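You operate a simulated robot arm through the tools that you are given. There is no shell and no other tool.

You are at the controls of a simulated two-armed robot. One attempt, no reset.

Task
Wind 3 bends on the winding jig, with the pull set by the chart.
Fine: reset the counter first; lock the jig lever again. Where these are worked on the way, their far stop is far enough and under half their travel is too little: jig lever.

Only the result counts: the job must be done as asked and must still hold three seconds after the hand-in. Knocking over, shifting, dropping, spilling or breaking anything else fails it.

Robot
Two 7-joint arms with two-finger parallel grippers on one trunk that stands fixed in place. Base frame: the origin is at the foot of the trunk, x ahead of it, y to its left, z up. Lengths are in m, angles in degrees, forces in N, time in s.
The left shoulder is at [0.02, 0.113, 1.322], the right one opposite. With the tool pointing down near the work surface each hand reaches from about 0.1 to 0.58 m from the base axis, measured 20 degrees to its own side. Payload 1.57 kg a hand.
The tool frame of a hand sits at the grasp point between the pads (the TCP): z along the fingers, y along the line on which they close. The tips reach 0.03 m beyond it. The gripper opens to 0.08 m. The fingers are 0.017 m wide and 0.012 m thick; the gripper's body (0.04 by 0.082 m) begins 0.08 m behind the TCP.
Orientation is told as [roll, pitch, yaw] about the base's x, y, z axes, in that order, counted from this pose: with the fingers straight down and closing along the base's y, the tool's x points along the base's -x, its y along +y and its z along -z.

Tools
- The arms move only by the tool drive_tool. It takes "left_increments", "right_increments" or both (then of equal length, played together; a hand with none holds still); each is one flat list of numbers, 7 for each row, row after row: the shift along the tool's x, y, z in units of 150 mm (1.0 is 150 mm), then the turn, a rotation vector about the tool's x, y, z in units of 90 degrees (1.0 is 90 degrees), then the opening, from 0 (shut) to 1 (fully open). In form: [dx, dy, dz, wx, wy, wz, jaw, dx, dy, dz, wx, wy, wz, jaw, ...]. A call has 1 to 20 rows; each row is the pose to reach, as a shift and turn from the pose commanded when the call began, along the tool's axes at that moment. A call with a number of a shift or a turn outside -1 to 1 is refused whole. A row lasts 0.2 s, in which the tool goes at most 0.05 m and 8.6 degrees; a call with a longer step from one row to the next is refused whole, and so is a gripper value outside its range. A pose out of reach is approached as far as the arm can. The call stops where the force on the tool passes 50 N (or 10 N more than at its start, if that is more) or the arm is blocked; 0.2 s more then pass. Each finger travels about 0.045 m/s and halts on what it meets, pressing with about 27 N; the grip force reading is that of the motor and also rises with nothing between the fingers. The clock runs only during rows and for 0.2 s after the last one: add rows that repeat a pose to give the fingers time. The reply holds the time, the measured pose of the TCP, the force on the tool along the base axes, the opening and the grip force, in the units named above and with some noise, with the torque about the TCP (base axes, N m) and any sound that the robot's microphone picked up.
- Cameras (640 x 400 px; columns grow to the right, rows downward): "scene" is now at [0.0902, 0.0251, 1.4373]; the picture's right is [0.31, -0.95, 0.00], its down [-0.62, -0.20, -0.76] and it looks along [0.72, 0.24, -0.65] (base axes); focal length 214 px, centre (320, 200). "left" rides on the left gripper at [0.072, 0.007, -0.122] in its tool frame; the picture's right is [-0.09, 1.00, 0.00], its down [-0.84, -0.08, -0.54] and it looks along [-0.54, -0.05, 0.84] (tool axes); focal length 238 px, centre (320, 200). "right" rides on the right gripper at [0.072, -0.007, -0.122] in its tool frame; the picture's right is [0.09, 1.00, 0.00], its down [-0.84, 0.08, -0.54] and it looks along [-0.54, 0.05, 0.84] (tool axes); focal length 238 px, centre (320, 200). There is no depth. A picture from a camera that has moved, and an enlarged one, comes with that camera's place and axes in the base frame and with its lens.
- get_image(camera): a new picture of that camera. No time passes.
- raise_lower(by): slides the trunk up (or, below 0, down) by that many m; the arms and the scene camera ride with it, the base frame stays. It gives what a move gives, with no picture.
- pan_tilt(pan, tilt): turns the head with the scene camera to pan (to the left, within 80 degrees either way) and tilt (down, from -29 to 69), counted from straight ahead of the robot. It gives what a move gives.
- enlarge(camera, box): a new picture of the part [left, top, right, bottom] of that camera's present view, enlarged. No time passes.
- sign_off(): hands the job in; it is judged then, once.

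Nothing tells you positions but the pictures and the camera data. Unless the task says otherwise, let go and move clear before handing in.

The tools are called after ">>>" as a command line: name --argument value ..., lists and objects as JSON in quotes. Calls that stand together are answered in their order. drive_tool: Moves the arms, as the interface text tells. Its arguments: {"type":"object","properties":{"left_increments":{"type":"array","items":{"type":"number"}},"right_increments":{"type":"array","items":{"type":"number"}}},"required":[]} The other tools are called the same way: raise_lower (by) slides the trunk up or down; pan_tilt (pan, tilt) turns the head that bears the scene camera; get_image (camera) takes a picture; enlarge (camera, box) takes an enlarged picture of a part of a camera's view; sign_off () hands the job in.

At the start:

```text
t: 0.0
left_ee_pos: [0.3163, 0.3028, 1.2986]
left_tool_rot: [0.0, -0.1, 0.0]
left_force: [-1.1, -0.2, -0.4]
left_moment: [-0.03, -0.03, 0.0]
left_grip_width: 0.0799
left_grip_force: 0.0
right_ee_pos: [0.4021, 0.0037, 1.2245]
right_tool_rot: [0.0, 0.0, 0.0]
right_force: [-0.2, 0.5, -0.2]
right_moment: [-0.01, -0.01, 0.0]
right_grip_width: 0.0802
right_grip_force: 0.1
trunk travel left (down, up): [-0.375, 0.195]
head pan, tilt: [18.2, 40.5]
```

scene: 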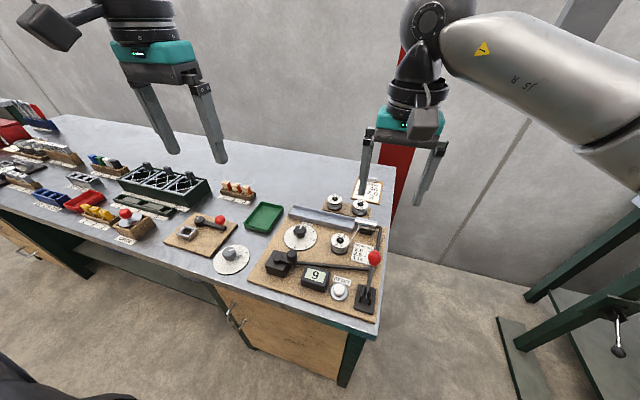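
right: 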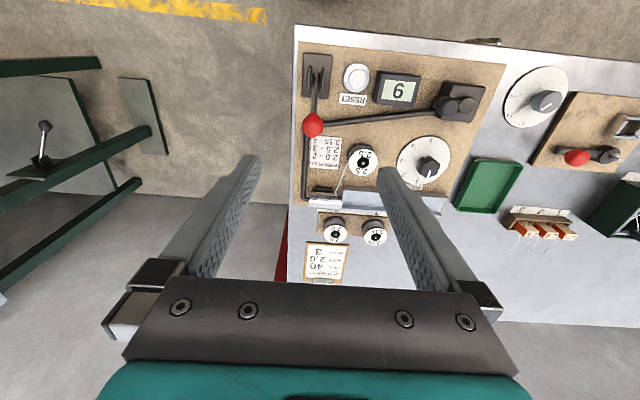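
left: 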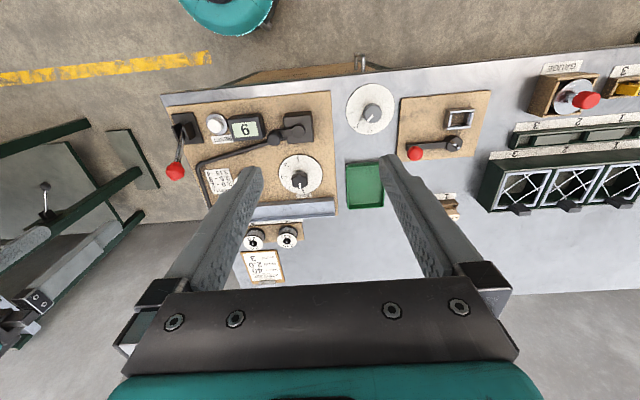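

I see a winding jig board with a red-knobbed lever, a counter reading 9, a RESET button, a dial, spools and cards with numbers. I'll look closer before moving anything.

>>> enlarge --camera "right" --box '[280, 30, 480, 155]'

>>> enlarge --camera "right" --box '[280, 120, 480, 290]'

>>> enlarge --camera "scene" --box '[230, 170, 400, 320]'

>>> enlarge --camera "left" --box '[160, 80, 360, 290]'

>>> enlarge --camera "scene" --box '[0, 90, 240, 280]'

```text
3.20 times, centred on (380, 92) of right
camera zoom: at [0.3276, -0.0028, 1.3475], right [-0.09, 1.0, 0.0], down [0.84, 0.08, 0.54], along [0.54, 0.05, -0.84], focal length 763 px, centre (128, 544)
```

zoom: 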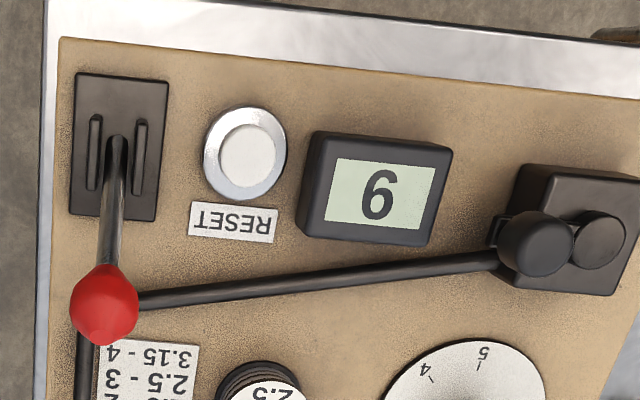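

```text
2.35 times, centred on (380, 205) of right
camera zoom: at [0.3276, -0.0028, 1.3475], right [-0.09, 1.0, 0.0], down [0.84, 0.08, 0.54], along [0.54, 0.05, -0.84], focal length 561 px, centre (179, 188)
```

zoom: 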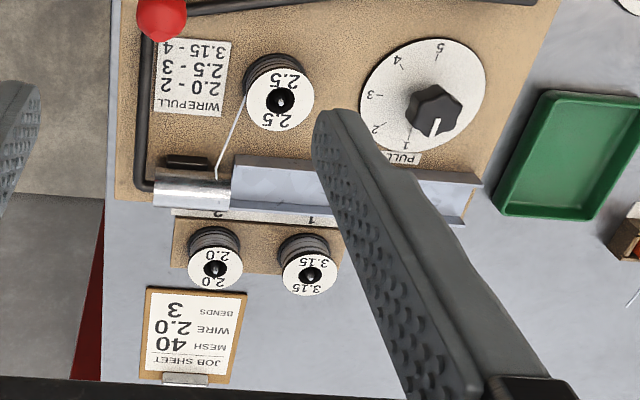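

```text
2.67 times, centred on (315, 245) of scene
camera zoom: at [0.0902, 0.0251, 1.4373], right [0.31, -0.95, 0.0], down [-0.62, -0.2, -0.76], along [0.72, 0.24, -0.65], focal length 572 px, centre (333, 80)
```

zoom: 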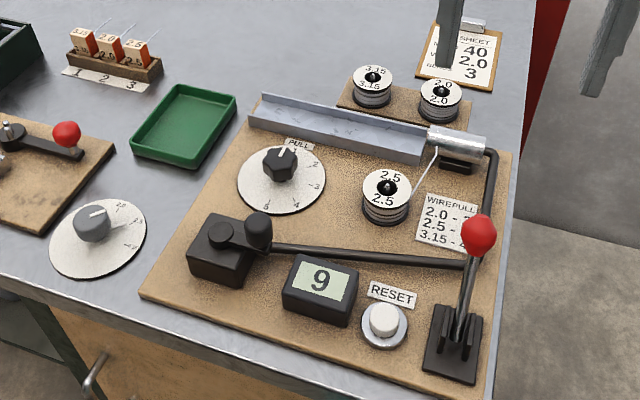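

```text
1.90 times, centred on (260, 185) of left
camera zoom: at [0.2429, 0.3082, 1.4203], right [0.09, 1.0, 0.0], down [0.84, -0.08, 0.54], along [0.54, -0.05, -0.84], focal length 454 px, centre (434, 229)
```

zoom: 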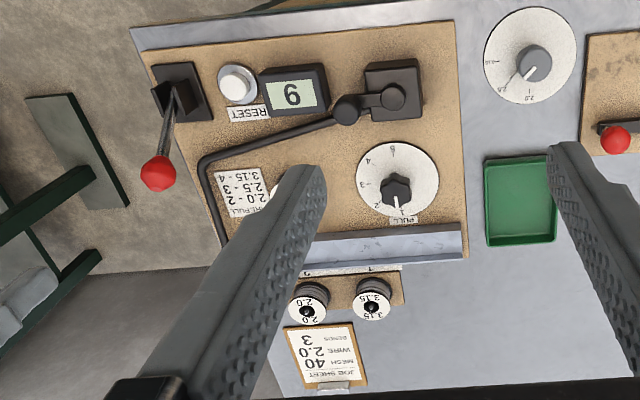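

```text
2.11 times, centred on (120, 185) of scene
camera zoom: at [0.0902, 0.0251, 1.4373], right [0.31, -0.95, 0.0], down [-0.62, -0.2, -0.76], along [0.72, 0.24, -0.65], focal length 452 px, centre (741, 232)
```

zoom: 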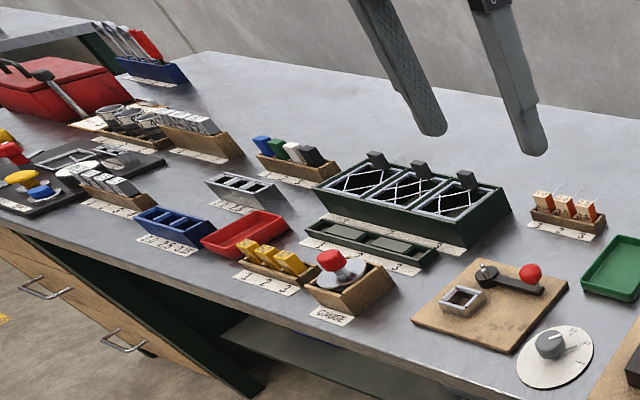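

The reset button seems to sit near [0.37, 0.066, 0.88], and the wire loaded on the jig is from the 2.5 spool. I'll turn the head toward the jig for a sharper view of the mechanism.

>>> pan_tilt --pan 5 --tilt 58

>>> get_image --camera "scene"

```text
t: 0.8
left_ee_pos: [0.3172, 0.3018, 1.2986]
left_tool_rot: [0.0, 0.1, -0.1]
left_force: [0.0, 0.0, -0.4]
left_moment: [0.01, -0.02, 0.02]
left_grip_width: 0.0798
left_grip_force: 0.1
right_ee_pos: [0.4011, 0.0037, 1.2239]
right_tool_rot: [0.0, 0.0, 0.0]
right_force: [0.7, 0.2, 0.3]
right_moment: [-0.03, 0.04, -0.01]
right_grip_width: 0.0799
right_grip_force: 0.2
trunk travel left (down, up): [-0.375, 0.195]
head pan, tilt: [5.0, 58.0]
```

```text
taken
camera scene: at [0.0784, 0.0048, 1.4137], right [0.09, -1.0, 0.0], down [-0.84, -0.07, -0.53], along [0.53, 0.05, -0.85], focal length 214 px, centre (320, 200)
```

scene: 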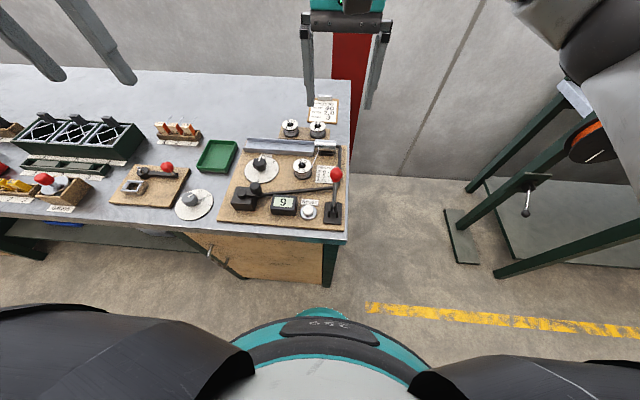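

>>> enlarge --camera "scene" --box '[210, 130, 360, 240]'

>>> enlarge --camera "scene" --box '[290, 140, 360, 230]'

>>> enlarge --camera "scene" --box '[220, 150, 300, 220]'

```text
3.64 times, centred on (285, 185) of scene
camera zoom: at [0.0784, 0.0048, 1.4137], right [0.09, -1.0, 0.0], down [-0.84, -0.07, -0.53], along [0.53, 0.05, -0.85], focal length 780 px, centre (447, 254)
```

zoom: 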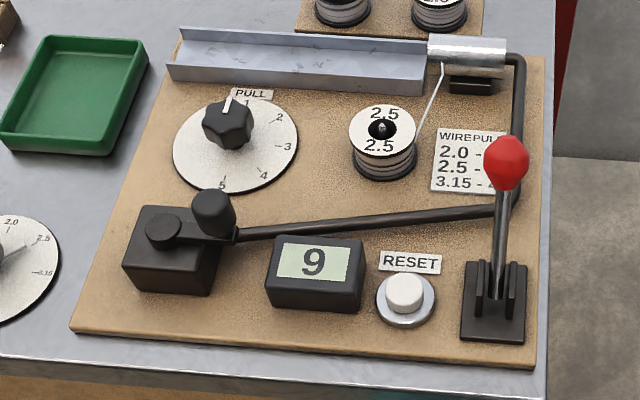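

```text
4.44 times, centred on (325, 185) of scene
camera zoom: at [0.0784, 0.0048, 1.4137], right [0.09, -1.0, 0.0], down [-0.84, -0.07, -0.53], along [0.53, 0.05, -0.85], focal length 953 px, centre (298, 267)
```

zoom: 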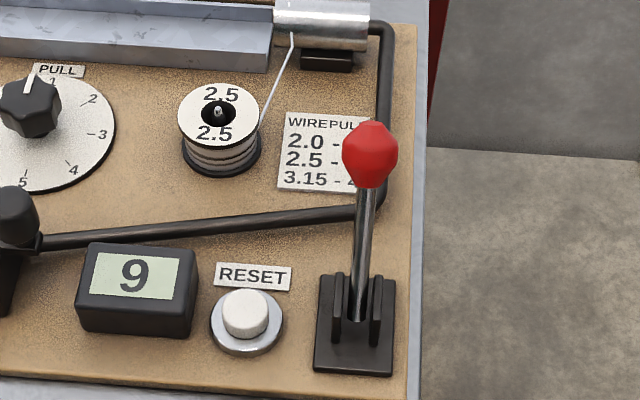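

```text
5.71 times, centred on (260, 185) of scene
camera zoom: at [0.0784, 0.0048, 1.4137], right [0.09, -1.0, 0.0], down [-0.84, -0.07, -0.53], along [0.53, 0.05, -0.85], focal length 1226 px, centre (663, 286)
```

zoom: 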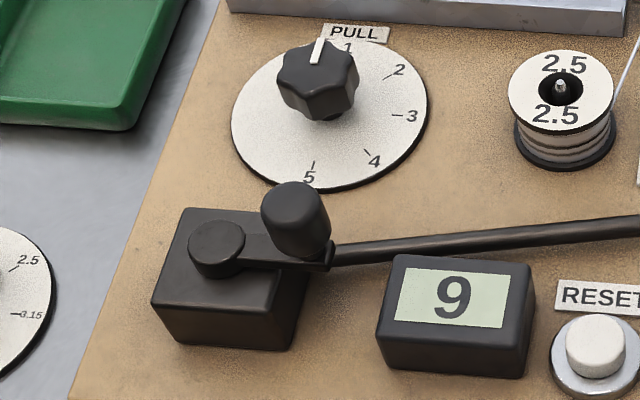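

The mechanism appears to be a PULL dial (at 1), a crank on a black box, the counter with RESET, and the red-ball lever leaning away from me near [0.434, -0.006, 0.973]. I'll bring the right hand's camera closer for better measurements.

>>> drive_tool --right_increments '[0.133, 0.111, 0.193, 0, 0, 0, 1, 0.267, 0.222, 0.387, 0, 0, 0, 1, 0.4, 0.333, 0.58, 0, 0, 0, 1, 0.533, 0.444, 0.773, 0, 0, 0, 1, 0.667, 0.555, 0.967, 0, 0, 0, 1]'

>>> get_image --camera "right"

>>> get_image --camera "scene"

```text
t: 2.0
left_ee_pos: [0.3176, 0.3023, 1.2981]
left_tool_rot: [0.0, 0.0, -0.1]
left_force: [0.6, 0.5, 0.0]
left_moment: [0.02, 0.04, -0.01]
left_grip_width: 0.0795
left_grip_force: 0.1
right_ee_pos: [0.3003, 0.0868, 1.0801]
right_tool_rot: [0.0, 0.1, 0.0]
right_force: [1.6, 0.2, 0.4]
right_moment: [-0.02, -0.03, -0.01]
right_grip_width: 0.08
right_grip_force: 0.0
trunk travel left (down, up): [-0.375, 0.195]
head pan, tilt: [5.0, 58.0]
```

```text
taken
camera right: at [0.2272, 0.0812, 1.203], right [-0.09, 1.0, 0.0], down [0.84, 0.08, 0.54], along [0.54, 0.05, -0.84], focal length 238 px, centre (320, 200)
```

right: 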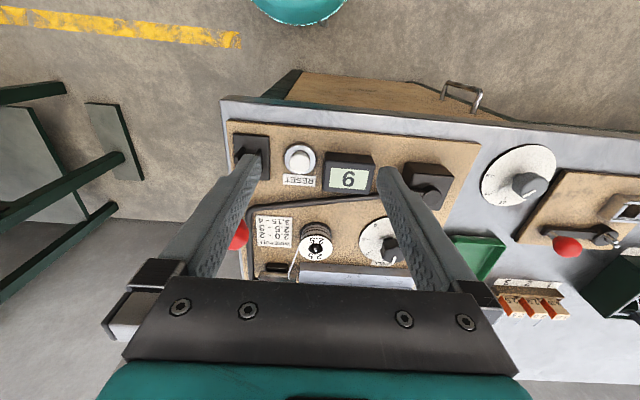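

```text
taken
camera scene: at [0.0783, 0.0051, 1.4137], right [0.09, -1.0, 0.0], down [-0.84, -0.07, -0.53], along [0.53, 0.05, -0.85], focal length 214 px, centre (320, 200)
```

scene: 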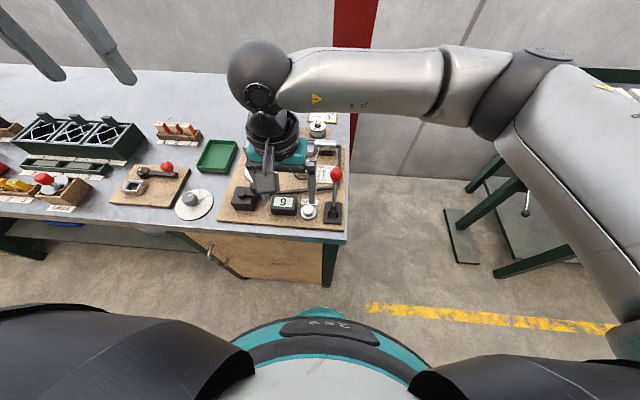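

The hand camera frames the jig nicely between the fingers. I'll enlarge the parts to pin down coordinates.

>>> enlarge --camera "right" --box '[220, 90, 480, 252]'

>>> enlarge --camera "right" --box '[230, 180, 450, 310]'

```text
2.46 times, centred on (350, 171) of right
camera zoom: at [0.2272, 0.0812, 1.203], right [-0.09, 1.0, 0.0], down [0.84, 0.08, 0.54], along [0.54, 0.05, -0.84], focal length 587 px, centre (246, 271)
```

zoom: 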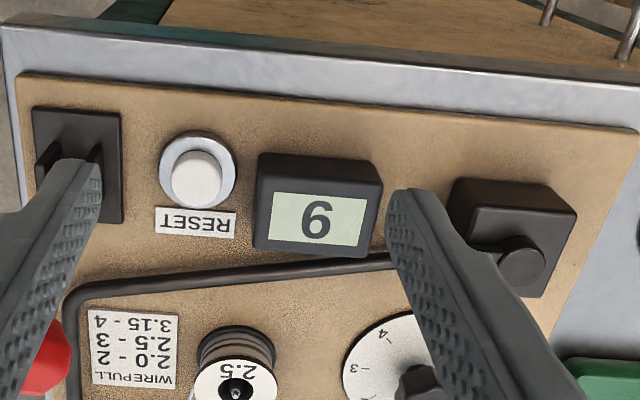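

```text
2.91 times, centred on (340, 245) of right
camera zoom: at [0.2272, 0.0812, 1.203], right [-0.09, 1.0, 0.0], down [0.84, 0.08, 0.54], along [0.54, 0.05, -0.84], focal length 693 px, centre (262, 69)
```

zoom: 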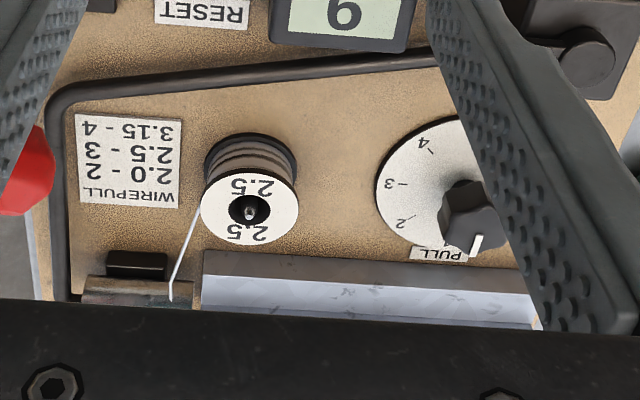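

The chart reads 2.0→2, 2.5→3, 3.15→4, and the wire threaded on the jig comes from the 2.5 spool, so the pull will be 3. First I'll shut the right gripper and bring it above the RESET button (about [0.368, 0.065, 0.885]).

>>> drive_tool --right_increments '[-0.113, -0.036, 0.1, 0, 0, 0, 0, -0.226, -0.072, 0.2, 0, 0, 0, 0, -0.339, -0.108, 0.3, 0, 0, 0, 0, -0.451, -0.145, 0.4, 0, 0, 0, 0, -0.451, -0.145, 0.55, 0, 0, 0, 0, -0.451, -0.145, 0.67, 0, 0, 0, 0]'

>>> get_image --camera "right"

>>> enlarge --camera "scene" --box '[210, 130, 360, 240]'

```text
t: 3.4
left_ee_pos: [0.3171, 0.3024, 1.2977]
left_tool_rot: [0.1, 0.0, 0.0]
left_force: [-0.7, 0.8, 0.8]
left_moment: [0.03, -0.01, -0.02]
left_grip_width: 0.0801
left_grip_force: 0.1
right_ee_pos: [0.3691, 0.0647, 0.9783]
right_tool_rot: [0.0, 0.1, -0.1]
right_force: [0.9, 0.5, 0.9]
right_moment: [0.0, 0.01, 0.03]
right_grip_width: 0.0
right_grip_force: 21.3
trunk travel left (down, up): [-0.375, 0.195]
head pan, tilt: [5.0, 58.0]
```

```text
taken
camera right: at [0.2954, 0.0584, 1.1022], right [-0.09, 1.0, 0.0], down [0.84, 0.08, 0.54], along [0.54, 0.05, -0.84], focal length 238 px, centre (320, 200)
```

right: 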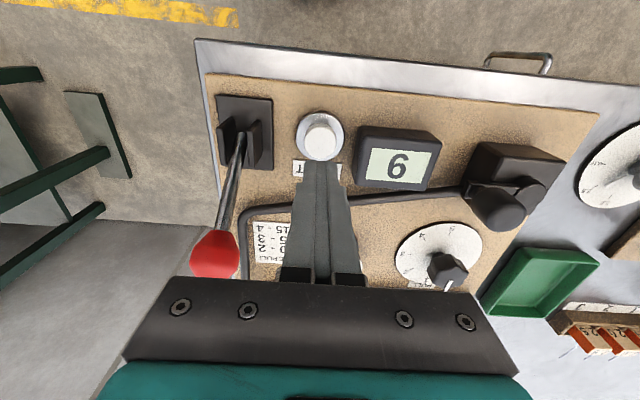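

```text
3.64 times, centred on (285, 185) of scene
camera zoom: at [0.0785, 0.0047, 1.4136], right [0.09, -1.0, 0.0], down [-0.84, -0.07, -0.53], along [0.53, 0.05, -0.85], focal length 780 px, centre (447, 254)
```

zoom: 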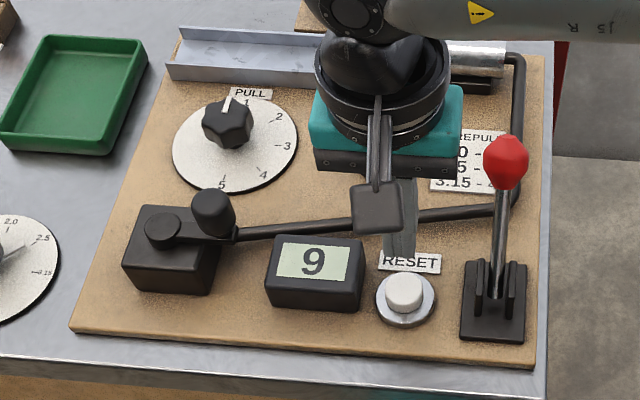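

The button is right under the closed tips, at about [0.368, 0.066, 0.885]. Now I press straight down in small steps, watching the force.

>>> drive_tool --right_increments '[0, 0.007, 0.2, 0, 0, 0, 0, 0, 0.007, 0.3, 0, 0, 0, 0, 0, 0.007, 0.34, 0, 0, 0, 0, 0, 0.007, 0.38, 0, 0, 0, 0, 0, 0.007, 0.41, 0, 0, 0, 0, 0, 0.007, 0.43, 0, 0, 0, 0]'

>>> get_image --camera "right"

>>> enlarge --camera "scene" --box '[210, 130, 360, 240]'

```text
t: 4.8
left_ee_pos: [0.315, 0.3002, 1.2992]
left_tool_rot: [0.0, -0.1, 0.1]
left_force: [1.2, 0.7, -0.6]
left_moment: [-0.03, 0.02, 0.02]
left_grip_width: 0.0799
left_grip_force: 0.0
right_ee_pos: [0.3685, 0.0663, 0.9166]
right_tool_rot: [0.1, -0.2, 0.0]
right_force: [-2.7, -5.1, 25.0]
right_moment: [-0.18, 0.01, -0.04]
right_grip_width: 0.0001
right_grip_force: 21.4
trunk travel left (down, up): [-0.375, 0.195]
head pan, tilt: [5.0, 58.0]
heard: click
```

```text
taken
camera right: at [0.2947, 0.0595, 1.04], right [-0.09, 1.0, 0.0], down [0.83, 0.08, 0.55], along [0.54, 0.05, -0.84], focal length 238 px, centre (320, 200)
```

right: 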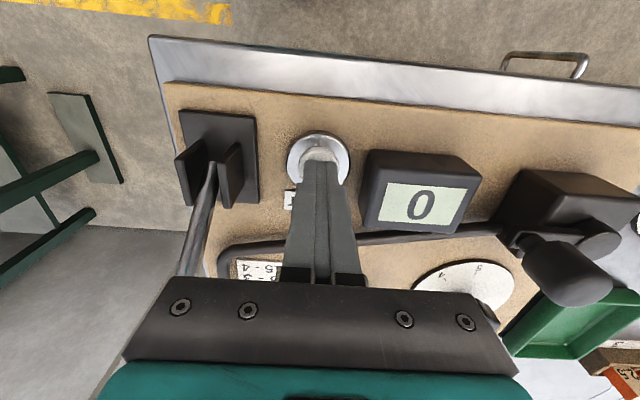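

```text
3.64 times, centred on (285, 185) of scene
camera zoom: at [0.0767, 0.0037, 1.4141], right [0.09, -1.0, 0.0], down [-0.84, -0.07, -0.53], along [0.53, 0.05, -0.85], focal length 780 px, centre (447, 254)
```

zoom: 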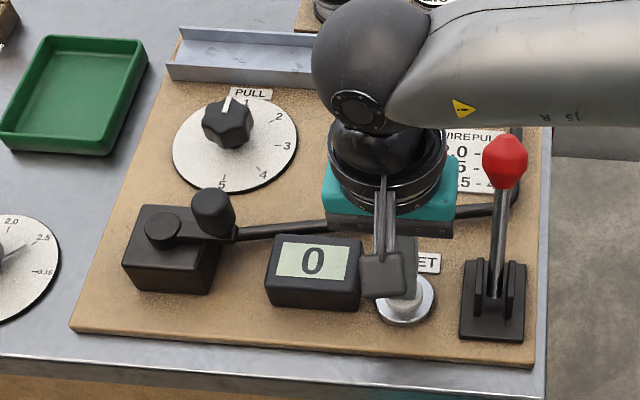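

The counter now shows 0 and I heard a click. I'll lift the right hand clear and off to the right, while the left hand goes toward the PULL knob (around [0.51, 0.232]).

>>> drive_tool --right_increments '[0, 0, -0.25, 0, 0, 0, 0, 0, 0, -0.5, 0, 0, 0, 0, 0, 0, -0.75, 0, 0, 0, 0, 0, 0, -0.95, 0, 0, 0, 0, 0, -0.25, -0.95, 0, 0, 0, 0, 0, -0.5, -0.95, 0, 0, 0, 0, 0.1, -0.75, -0.95, 0, 0, 0, 0, 0.2, -1.0, -0.95, 0, 0, 0, 0]' --left_increments '[0, 0, 0, 0, 0, 0, 1, 0, 0, 0, 0, 0, 0, 1, -0.1, -0.03, 0.1, 0, 0, 0, 1, -0.25, -0.08, 0.27, 0, 0, 0, 1, -0.4, -0.13, 0.45, 0, 0, 0, 1, -0.55, -0.18, 0.62, 0, 0, 0, 1, -0.7, -0.23, 0.8, 0, 0, 0, 1, -0.85, -0.28, 0.97, 0, 0, 0, 1]'

>>> get_image --camera "left"

>>> get_image --camera "scene"

>>> get_image --camera "right"

```text
t: 6.6
left_ee_pos: [0.4446, 0.2619, 1.1517]
left_tool_rot: [0.1, -0.2, 0.0]
left_force: [-0.4, 0.1, 0.2]
left_moment: [-0.02, 0.03, -0.02]
left_grip_width: 0.0802
left_grip_force: 0.0
right_ee_pos: [0.3394, -0.0844, 1.0594]
right_tool_rot: [0.1, 0.0, 0.0]
right_force: [0.1, -0.4, 0.8]
right_moment: [0.01, 0.01, 0.01]
right_grip_width: 0.0
right_grip_force: 21.0
trunk travel left (down, up): [-0.375, 0.195]
head pan, tilt: [5.0, 58.0]
```

```text
taken
camera left: at [0.3716, 0.2661, 1.2745], right [0.09, 1.0, 0.0], down [0.84, -0.08, 0.54], along [0.54, -0.05, -0.84], focal length 238 px, centre (320, 200)
```

left: 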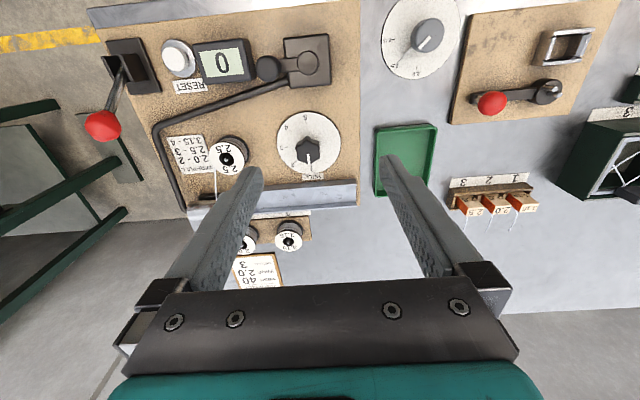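

```text
taken
camera scene: at [0.0788, 0.0039, 1.4136], right [0.09, -1.0, 0.0], down [-0.84, -0.07, -0.53], along [0.53, 0.05, -0.85], focal length 214 px, centre (320, 200)
```

scene: 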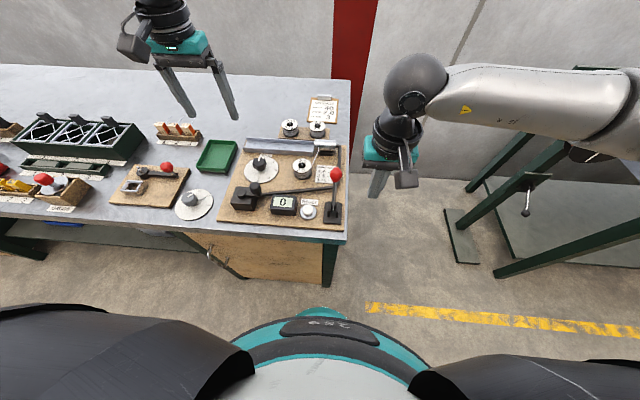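

```text
taken
camera right: at [0.2654, -0.091, 1.1805], right [-0.09, 1.0, 0.0], down [0.84, 0.08, 0.54], along [0.54, 0.05, -0.84], focal length 238 px, centre (320, 200)
```

right: 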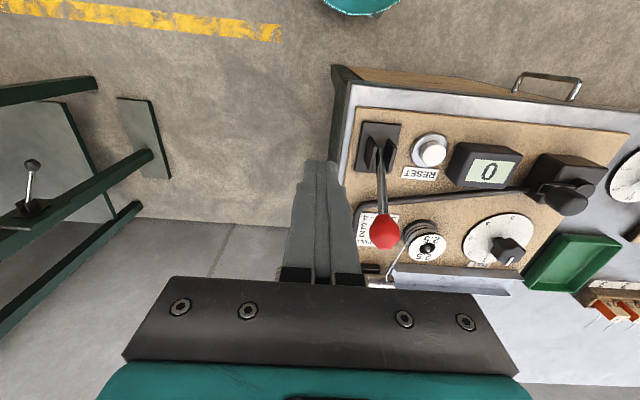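

The PULL knob top triangulates to about [0.512, 0.234, 0.90]. I'll enlarge the left view to check the dial marks and the knob's shape before going down.

>>> enlarge --camera "left" --box '[250, 100, 370, 210]'

>>> enlarge --camera "right" --box '[340, 110, 440, 260]'

>>> enlarge --camera "right" --box '[440, 120, 620, 290]'

```text
3.64 times, centred on (310, 155) of left
camera zoom: at [0.3716, 0.2661, 1.2745], right [0.09, 1.0, 0.0], down [0.84, -0.08, 0.54], along [0.54, -0.05, -0.84], focal length 867 px, centre (356, 364)
```

zoom: 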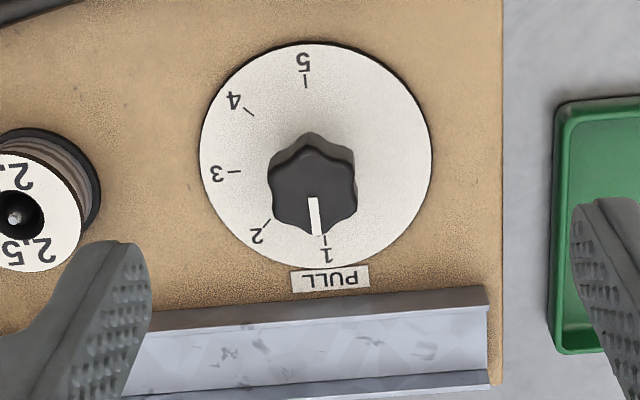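

```text
2.67 times, centred on (390, 185) of right
camera zoom: at [0.2654, -0.091, 1.1805], right [-0.09, 1.0, 0.0], down [0.84, 0.08, 0.54], along [0.54, 0.05, -0.84], focal length 636 px, centre (133, 240)
```

zoom: 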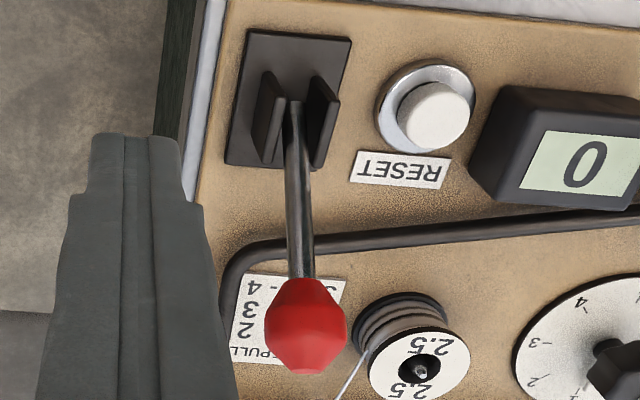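

```text
2.35 times, centred on (530, 205) of right
camera zoom: at [0.2654, -0.091, 1.1805], right [-0.09, 1.0, 0.0], down [0.84, 0.08, 0.54], along [0.54, 0.05, -0.84], focal length 561 px, centre (-174, 188)
```

zoom: 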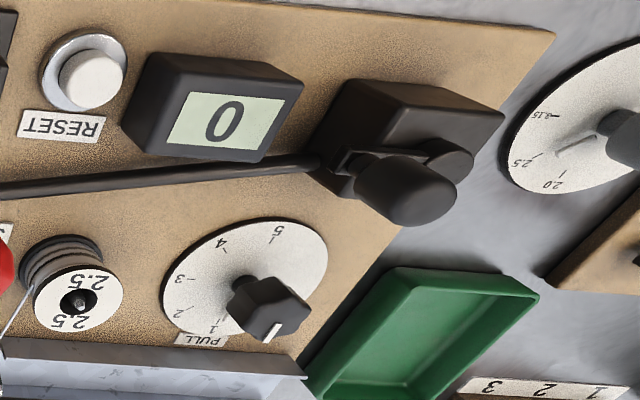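

The dial marks are 45° apart, clockwise from 1 (pointing away) to 3 (pointing right), so the knob needs about 90° clockwise. I'll bring the left hand above the knob and test in free air that the wrist can make that turn.

>>> drive_tool --left_increments '[-0.112, -0.046, 0.236, 0, 0, 0, 0.8, -0.225, -0.093, 0.472, 0, 0, 0, 0.8, -0.337, -0.14, 0.709, 0, 0, 0, 0.8, -0.449, -0.186, 0.945, 0, 0, 0, 0.8, -0.449, -0.186, 0.945, 0, 0, 0.09, 0.8, -0.449, -0.186, 0.945, 0, 0, 0.18, 0.8, -0.449, -0.186, 0.945, 0, 0, 0.27, 0.8, -0.449, -0.186, 0.945, 0, 0, 0.36, 0.8, -0.449, -0.186, 0.945, 0, 0, 0.45, 0.8, -0.449, -0.186, 0.945, 0, 0, 0.54, 0.8, -0.449, -0.186, 0.945, 0, 0, 0.63, 0.8, -0.449, -0.186, 0.945, 0, 0, 0.72, 0.8, -0.449, -0.186, 0.945, 0, 0, 0.81, 0.8, -0.449, -0.186, 0.945, 0, 0, 0.9, 0.8, -0.449, -0.186, 0.945, 0, 0, 0.99, 0.8]'

>>> get_image --camera "left"

>>> get_image --camera "scene"

```text
t: 9.8
left_ee_pos: [0.3239, 0.2184, 0.9474]
left_tool_rot: [6.3, -0.7, -87.2]
left_force: [-0.6, 0.6, 0.1]
left_moment: [-0.13, -0.03, -0.03]
left_grip_width: 0.0642
left_grip_force: 0.1
left hand out of reach, approached as far as the arm can: row 3, 4, 5, 6, 7, 8, 9, 10, 11, 12, 13, 14, 15
right_ee_pos: [0.3393, -0.0809, 1.0583]
right_tool_rot: [-0.2, 0.0, 0.0]
right_force: [0.0, 1.7, 0.1]
right_moment: [-0.06, -0.03, 0.0]
right_grip_width: 0.0
right_grip_force: 21.5
trunk travel left (down, up): [-0.375, 0.195]
head pan, tilt: [5.0, 58.0]
```

```text
taken
camera left: at [0.3112, 0.2889, 1.0685], right [0.99, -0.04, 0.11], down [-0.09, -0.84, 0.54], along [0.07, -0.55, -0.83], focal length 238 px, centre (320, 200)
```

left: 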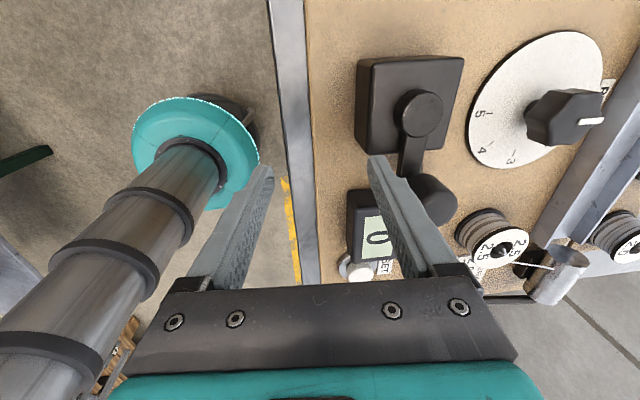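

```text
taken
camera scene: at [0.0782, 0.0094, 1.4137], right [0.09, -1.0, 0.0], down [-0.84, -0.08, -0.53], along [0.53, 0.04, -0.85], focal length 214 px, centre (320, 200)
```

scene: 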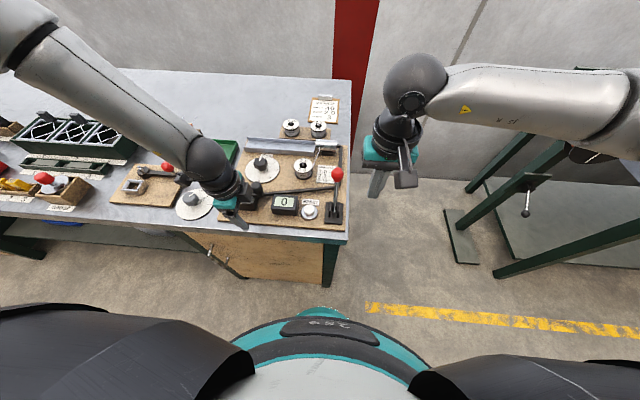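

The left arm couldn't hold that pose and drifted back toward me; it touched nothing (forces are near zero, the crank is unmoved). I'll make one small upward test move to learn where the commanded pose now stands.

>>> drive_tool --left_increments '[0, 0, -0.15, 0, 0, 0, 0.8]'

```text
t: 10.2
left_ee_pos: [0.3167, 0.2163, 0.9687]
left_tool_rot: [6.5, -0.6, -86.8]
left_force: [-1.0, 0.7, 0.2]
left_moment: [-0.02, -0.02, 0.03]
left_grip_width: 0.0641
left_grip_force: 0.0
left hand out of reach, approached as far as the arm can: row 1
right_ee_pos: [0.338, -0.0826, 1.0585]
right_tool_rot: [-0.1, -0.1, 0.0]
right_force: [-0.9, 0.6, 0.1]
right_moment: [-0.05, -0.03, 0.03]
right_grip_width: 0.0
right_grip_force: 20.8
trunk travel left (down, up): [-0.375, 0.195]
head pan, tilt: [5.0, 58.0]
```

The commanded pose evidently stays at the far target. I'll retrace by turning the wrist back part of the way and check how the arm follows.

>>> drive_tool --left_increments '[0, 0, -0.1, 0, 0, -0.09, 0.8, 0, 0, -0.1, 0, 0, -0.18, 0.8, 0, 0, -0.1, 0, 0, -0.27, 0.8, 0, 0, -0.1, 0, 0, -0.36, 0.8]'

>>> get_image --camera "scene"

```text
t: 11.2
left_ee_pos: [0.3155, 0.2166, 0.9842]
left_tool_rot: [4.9, -3.7, -54.6]
left_force: [0.0, 0.3, 0.5]
left_moment: [0.01, 0.0, 0.01]
left_grip_width: 0.0642
left_grip_force: 0.1
right_ee_pos: [0.3382, -0.0838, 1.0573]
right_tool_rot: [0.0, 0.0, 0.1]
right_force: [-0.2, 0.6, -1.1]
right_moment: [0.03, 0.0, 0.0]
right_grip_width: 0.0
right_grip_force: 21.1
trunk travel left (down, up): [-0.375, 0.195]
head pan, tilt: [5.0, 58.0]
```

```text
taken
camera scene: at [0.0785, 0.0046, 1.4136], right [0.09, -1.0, 0.0], down [-0.84, -0.07, -0.53], along [0.53, 0.05, -0.85], focal length 214 px, centre (320, 200)
```

scene: 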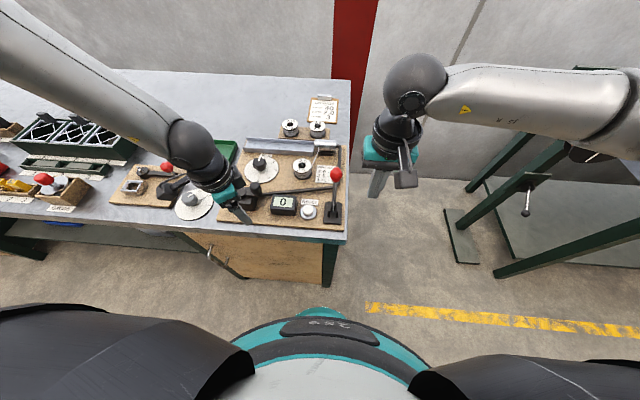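

The arm now follows from its actual pose, so only the far negative yaw is beyond the wrist's limit. I'll level the hand, raise it, and unwind the yaw toward zero.

>>> drive_tool --left_increments '[0, 0, -0.2, 0.027, 0.02, 0, 0.8, 0, 0, -0.45, 0.054, 0.041, 0, 0.8]'

>>> drive_tool --left_increments '[0, 0, 0, 0, 0, -0.09, 0.8, 0, 0, 0, 0, 0, -0.18, 0.8, 0, 0, 0, 0, 0, -0.27, 0.8, 0, 0, 0, 0, 0, -0.36, 0.8, 0, 0, 0, 0, 0, -0.45, 0.8, 0, 0, 0, 0, 0, -0.54, 0.8, 0, 0, 0, 0, 0, -0.607, 0.8]'

```text
t: 11.8
left_ee_pos: [0.3079, 0.2165, 1.0515]
left_tool_rot: [-0.1, 0.1, -54.5]
left_force: [-0.4, -0.1, 0.0]
left_moment: [-0.02, 0.02, 0.0]
left_grip_width: 0.0642
left_grip_force: 0.0
right_ee_pos: [0.3393, -0.0836, 1.0575]
right_tool_rot: [0.0, 0.0, 0.0]
right_force: [0.7, 0.3, 0.9]
right_moment: [-0.02, 0.01, -0.01]
right_grip_width: 0.0001
right_grip_force: 21.2
trunk travel left (down, up): [-0.375, 0.195]
head pan, tilt: [5.0, 58.0]
```

```text
t: 13.4
left_ee_pos: [0.3081, 0.2166, 1.0502]
left_tool_rot: [0.1, 0.0, 0.3]
left_force: [0.8, -0.6, -0.5]
left_moment: [-0.03, -0.03, 0.02]
left_grip_width: 0.064
left_grip_force: 0.0
right_ee_pos: [0.3387, -0.084, 1.058]
right_tool_rot: [0.0, -0.1, 0.0]
right_force: [0.3, -0.2, -0.6]
right_moment: [0.02, 0.01, 0.01]
right_grip_width: 0.0
right_grip_force: 21.5
trunk travel left (down, up): [-0.375, 0.195]
head pan, tilt: [5.0, 58.0]
```

The left hand is level at [0.308, 0.217, 1.05] with yaw 0. I'll move it forward toward the knob in stages to see where the reach ends.

>>> drive_tool --left_increments '[-0.25, 0.03, 0.05, 0, 0, 0, 0.8, -0.5, 0.06, 0.1, 0, 0, 0, 0.8, -0.75, 0.09, 0.15, 0, 0, 0, 0.8, -1.0, 0.113, 0.2, 0, 0, 0, 0.8]'

>>> get_image --camera "scene"

```text
t: 14.4
left_ee_pos: [0.4527, 0.2359, 1.024]
left_tool_rot: [0.1, 0.0, 0.2]
left_force: [-0.2, -0.1, 0.1]
left_moment: [0.03, 0.0, -0.03]
left_grip_width: 0.064
left_grip_force: 0.1
left hand out of reach, approached as far as the arm can: row 4
right_ee_pos: [0.3389, -0.084, 1.0579]
right_tool_rot: [0.0, 0.0, 0.0]
right_force: [-0.3, -0.2, 0.5]
right_moment: [0.02, -0.01, 0.01]
right_grip_width: 0.0
right_grip_force: 20.3
trunk travel left (down, up): [-0.375, 0.195]
head pan, tilt: [5.0, 58.0]
```

```text
taken
camera scene: at [0.0784, 0.0046, 1.4137], right [0.09, -1.0, 0.0], down [-0.84, -0.07, -0.53], along [0.53, 0.05, -0.85], focal length 214 px, centre (320, 200)
```

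scene: 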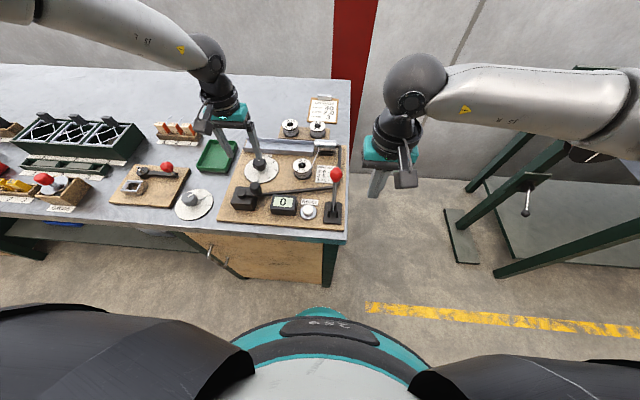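

Forward reach at this height stops near x=0.453, probably a wrist limit that eases lower down. I'll descend to z≈0.955 (still above the knob) and try going forward again.

>>> drive_tool --left_increments '[0, 0, 0.23, 0, 0, 0, 0.8, 0, 0, 0.46, 0, 0, 0, 0.8, -0.1, 0, 0.46, 0, 0, 0, 0.8]'

```text
t: 15.2
left_ee_pos: [0.4295, 0.2501, 0.9945]
left_tool_rot: [0.0, -0.1, 0.0]
left_force: [0.3, -0.1, -0.3]
left_moment: [0.01, -0.02, -0.06]
left_grip_width: 0.0642
left_grip_force: 0.0
left hand out of reach, approached as far as the arm can: row 1, 2, 3
right_ee_pos: [0.3388, -0.0839, 1.0565]
right_tool_rot: [0.0, 0.0, 0.0]
right_force: [1.0, -0.7, -0.1]
right_moment: [-0.02, -0.02, -0.01]
right_grip_width: 0.0001
right_grip_force: 21.5
trunk travel left (down, up): [-0.375, 0.195]
head pan, tilt: [5.0, 58.0]
```

Reach shrinks as the hand goes down, so the arm is limited by distance from the shoulder; lowering the trunk will put the knob, crank and lever in reach. First I raise both hands well clear so they don't ride down into the bench.

>>> drive_tool --left_increments '[0.1, 0.05, -0.25, 0, 0, 0, 0.8, 0.2, 0.1, -0.5, 0, 0, 0, 0.8, 0.35, 0.18, -0.75, 0, 0, 0, 0.8, 0.5, 0.25, -1.0, 0, 0, 0, 0.8]' --right_increments '[0, 0, -0.25, 0, 0, 0, 0, 0, 0, -0.5, 0, 0, 0, 0, 0, 0, -0.75, 0, 0, 0, 0, 0, 0, -1.0, 0, 0, 0, 0]'

>>> drive_tool --left_increments '[0.05, 0.05, -0.25, 0, 0, 0, 0.8, 0.1, 0.1, -0.5, 0, 0, 0, 0.8, 0.15, 0.12, -0.75, 0, 0, 0, 0.8, 0.15, 0.12, -1.0, 0, 0, 0, 0.8]' --right_increments '[0, 0, -0.15, 0, 0, 0, 0, 0, 0, -0.3, 0, 0, 0, 0, 0, 0, -0.4, 0, 0, 0, 0, 0, 0, -0.5, 0, 0, 0, 0]'

```text
t: 16.2
left_ee_pos: [0.3526, 0.2859, 1.1426]
left_tool_rot: [0.1, 0.0, 0.1]
left_force: [-0.4, 1.0, 0.2]
left_moment: [0.0, -0.03, 0.02]
left_grip_width: 0.0642
left_grip_force: 0.1
right_ee_pos: [0.3368, -0.0837, 1.2075]
right_tool_rot: [0.0, -0.2, -0.1]
right_force: [-0.3, 0.8, -0.2]
right_moment: [-0.03, 0.0, 0.02]
right_grip_width: 0.0
right_grip_force: 21.3
trunk travel left (down, up): [-0.375, 0.195]
head pan, tilt: [5.0, 58.0]
```

```text
t: 17.2
left_ee_pos: [0.3316, 0.303, 1.2955]
left_tool_rot: [0.2, -0.1, 0.1]
left_force: [0.2, -0.2, 0.4]
left_moment: [0.02, -0.04, -0.04]
left_grip_width: 0.064
left_grip_force: 0.1
right_ee_pos: [0.3375, -0.0847, 1.28]
right_tool_rot: [0.1, 0.0, 0.0]
right_force: [0.6, -0.4, 0.6]
right_moment: [0.04, 0.02, 0.03]
right_grip_width: 0.0002
right_grip_force: 20.9
trunk travel left (down, up): [-0.375, 0.195]
head pan, tilt: [5.0, 58.0]
```

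Both hands are high and clear (z≈1.28–1.30). Now I lower the trunk by 0.2 m and check the view.

>>> raise_lower --by -0.2

>>> get_image --camera "scene"

>>> get_image --camera "left"

```text
t: 19.4
left_ee_pos: [0.3306, 0.3024, 1.095]
left_tool_rot: [0.1, 0.1, 0.1]
left_force: [0.4, 0.1, 0.1]
left_moment: [0.04, -0.03, 0.0]
left_grip_width: 0.0639
left_grip_force: 0.0
right_ee_pos: [0.3389, -0.0826, 1.0807]
right_tool_rot: [-0.1, 0.0, 0.0]
right_force: [-0.3, 1.3, 0.6]
right_moment: [0.0, 0.03, 0.01]
right_grip_width: 0.0001
right_grip_force: 21.1
trunk travel left (down, up): [-0.175, 0.395]
head pan, tilt: [5.0, 58.0]
```

```text
taken
camera scene: at [0.0784, 0.0047, 1.2137], right [0.09, -1.0, 0.0], down [-0.84, -0.07, -0.53], along [0.53, 0.05, -0.85], focal length 214 px, centre (320, 200)
```

scene: 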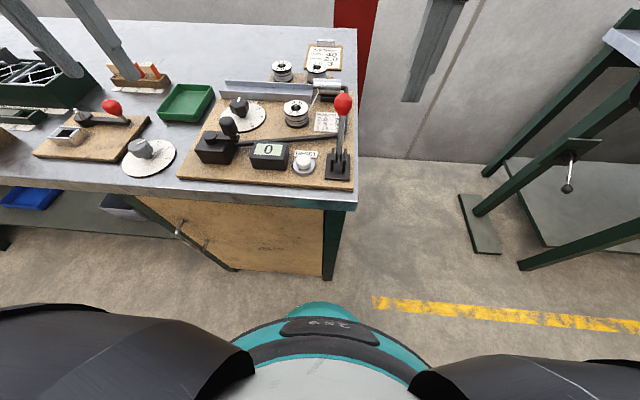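

```text
taken
camera left: at [0.2587, 0.3077, 1.2164], right [0.09, 1.0, 0.0], down [0.84, -0.08, 0.54], along [0.54, -0.05, -0.84], focal length 238 px, centre (320, 200)
```

left: 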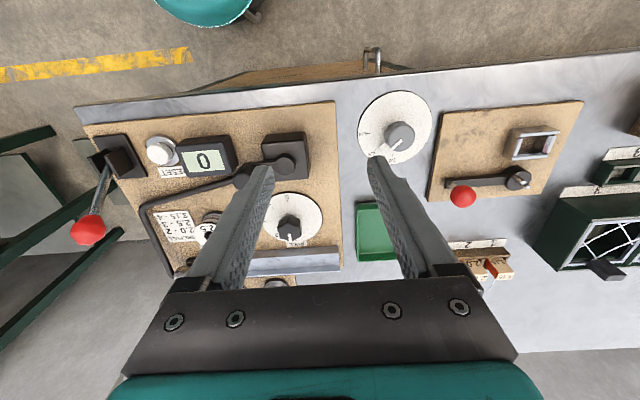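

The trunk is down 0.2 m with nothing disturbed. Before going lower I'll look at the elbows relative to the bench items.

>>> pan_tilt --pan 50 --tilt 25

>>> get_image --camera "scene"

```text
t: 20.5
left_ee_pos: [0.3319, 0.3027, 1.0936]
left_tool_rot: [0.0, 0.0, 0.1]
left_force: [-0.5, 0.0, -0.4]
left_moment: [0.01, -0.03, 0.01]
left_grip_width: 0.0641
left_grip_force: 0.2
right_ee_pos: [0.3381, -0.0849, 1.0794]
right_tool_rot: [0.0, 0.0, 0.1]
right_force: [0.1, 0.6, 0.7]
right_moment: [-0.01, 0.05, 0.02]
right_grip_width: 0.0
right_grip_force: 21.1
trunk travel left (down, up): [-0.175, 0.395]
head pan, tilt: [50.0, 25.0]
```

```text
taken
camera scene: at [0.0691, 0.0692, 1.2613], right [0.77, -0.64, 0.0], down [-0.27, -0.32, -0.91], along [0.58, 0.69, -0.42], focal length 214 px, centre (320, 200)
```

scene: 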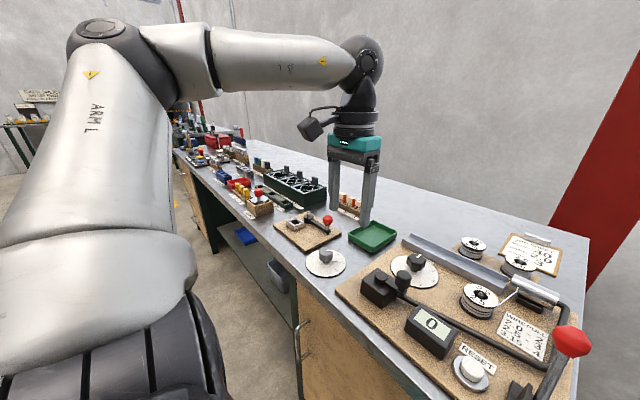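

The elbow sits high and clear of everything on the bench. I'll lower the trunk another 0.1 m.

>>> raise_lower --by -0.1

>>> pan_tilt --pan 10 --tilt 40

>>> get_image --camera "scene"

>>> get_image --camera "left"

```text
t: 21.8
left_ee_pos: [0.332, 0.3028, 0.9945]
left_tool_rot: [0.0, 0.0, 0.1]
left_force: [-0.7, 0.3, -0.3]
left_moment: [0.01, 0.0, -0.02]
left_grip_width: 0.0643
left_grip_force: 0.0
right_ee_pos: [0.3388, -0.0841, 0.9807]
right_tool_rot: [0.0, 0.0, 0.0]
right_force: [-0.5, 1.0, -0.3]
right_moment: [0.0, -0.01, -0.01]
right_grip_width: 0.0001
right_grip_force: 20.9
trunk travel left (down, up): [-0.075, 0.495]
head pan, tilt: [50.0, 25.0]
```

```text
t: 22.9
left_ee_pos: [0.3324, 0.3036, 0.9948]
left_tool_rot: [0.1, 0.0, 0.1]
left_force: [0.3, 0.3, -0.5]
left_moment: [-0.01, 0.04, 0.03]
left_grip_width: 0.0638
left_grip_force: 0.0
right_ee_pos: [0.3382, -0.0845, 0.9811]
right_tool_rot: [-0.1, 0.0, 0.0]
right_force: [-0.1, -0.3, -0.8]
right_moment: [-0.01, -0.01, 0.02]
right_grip_width: 0.0
right_grip_force: 21.4
trunk travel left (down, up): [-0.075, 0.495]
head pan, tilt: [10.0, 40.0]
```

```text
taken
camera scene: at [0.0935, 0.0135, 1.1381], right [0.17, -0.98, 0.0], down [-0.63, -0.11, -0.77], along [0.75, 0.13, -0.64], focal length 214 px, centre (320, 200)
```

scene: 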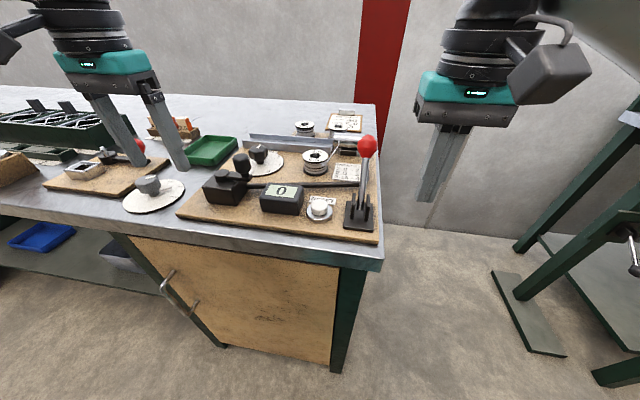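

```text
taken
camera left: at [0.2587, 0.3077, 1.1163], right [0.09, 1.0, 0.0], down [0.84, -0.08, 0.54], along [0.54, -0.05, -0.84], focal length 238 px, centre (320, 200)
```

left: 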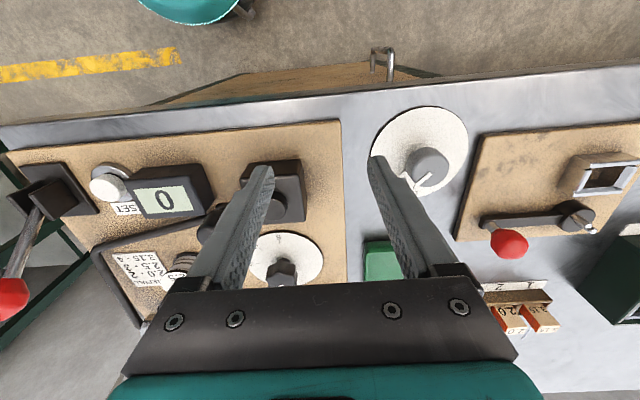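

The left hand is near [0.332, 0.303, 0.995]; I'll rise a little and carry it forward over toward the PULL knob, checking reach on the way.

>>> drive_tool --left_increments '[0, 0, -0.2, 0, 0, 0, 0.8, -0.22, -0.09, -0.2, 0, 0, 0, 0.8, -0.45, -0.18, -0.2, 0, 0, 0, 0.8, -0.68, -0.27, -0.2, 0, 0, 0, 0.8, -0.9, -0.36, -0.2, 0, 0, 0, 0.8]'

>>> get_image --camera "left"

>>> get_image --camera "scene"

```text
t: 24.1
left_ee_pos: [0.4681, 0.2474, 1.0213]
left_tool_rot: [0.1, 0.0, 0.1]
left_force: [-0.6, 0.0, -0.4]
left_moment: [0.01, 0.03, -0.01]
left_grip_width: 0.064
left_grip_force: 0.0
right_ee_pos: [0.3381, -0.0833, 0.9813]
right_tool_rot: [0.0, 0.1, 0.0]
right_force: [-0.2, 0.9, -0.1]
right_moment: [-0.02, -0.01, 0.0]
right_grip_width: 0.0
right_grip_force: 21.8
trunk travel left (down, up): [-0.075, 0.495]
head pan, tilt: [10.0, 40.0]
```

```text
taken
camera left: at [0.3949, 0.2532, 1.1447], right [0.09, 1.0, 0.0], down [0.84, -0.08, 0.54], along [0.54, -0.05, -0.84], focal length 238 px, centre (320, 200)
```

left: 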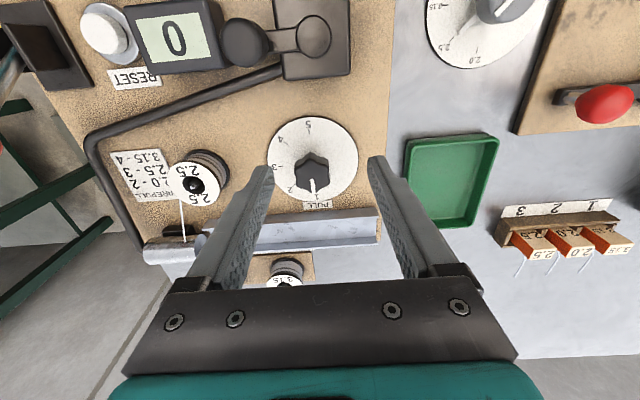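

```text
taken
camera scene: at [0.0939, 0.0138, 1.1379], right [0.17, -0.98, 0.0], down [-0.63, -0.11, -0.77], along [0.75, 0.13, -0.64], focal length 214 px, centre (320, 200)
```

scene: 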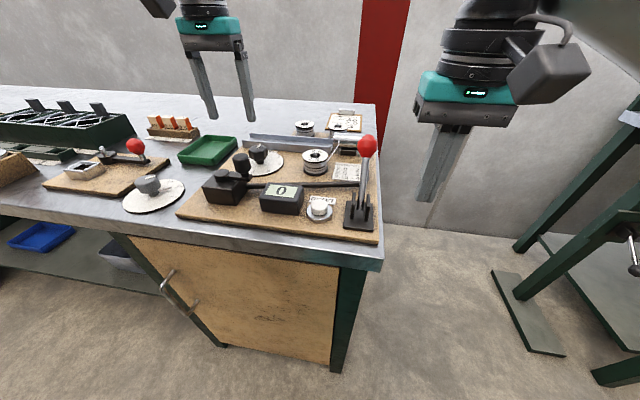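

Now the reach is fine. I'll enlarge the left view around the knob to place it exactly.

>>> enlarge --camera "left" --box '[260, 105, 370, 225]'

>>> enlarge --camera "scene" --box '[180, 120, 390, 250]'

```text
3.33 times, centred on (315, 165) of left
camera zoom: at [0.3949, 0.2532, 1.1447], right [0.09, 1.0, 0.0], down [0.84, -0.08, 0.54], along [0.54, -0.05, -0.84], focal length 794 px, centre (337, 317)
```

zoom: 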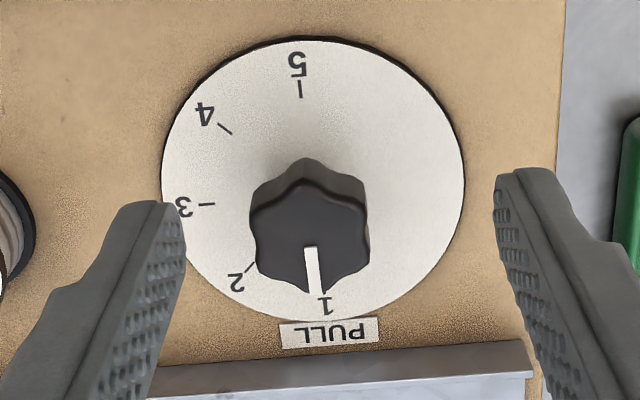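

```text
3.05 times, centred on (285, 185) of scene
camera zoom: at [0.0939, 0.0138, 1.1379], right [0.17, -0.98, 0.0], down [-0.63, -0.11, -0.77], along [0.75, 0.13, -0.64], focal length 654 px, centre (427, 246)
```

zoom: 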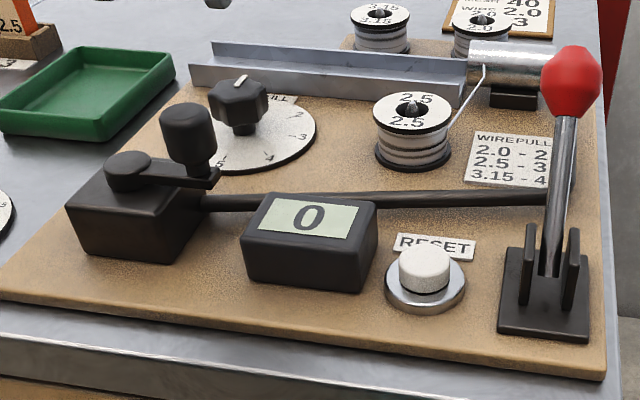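

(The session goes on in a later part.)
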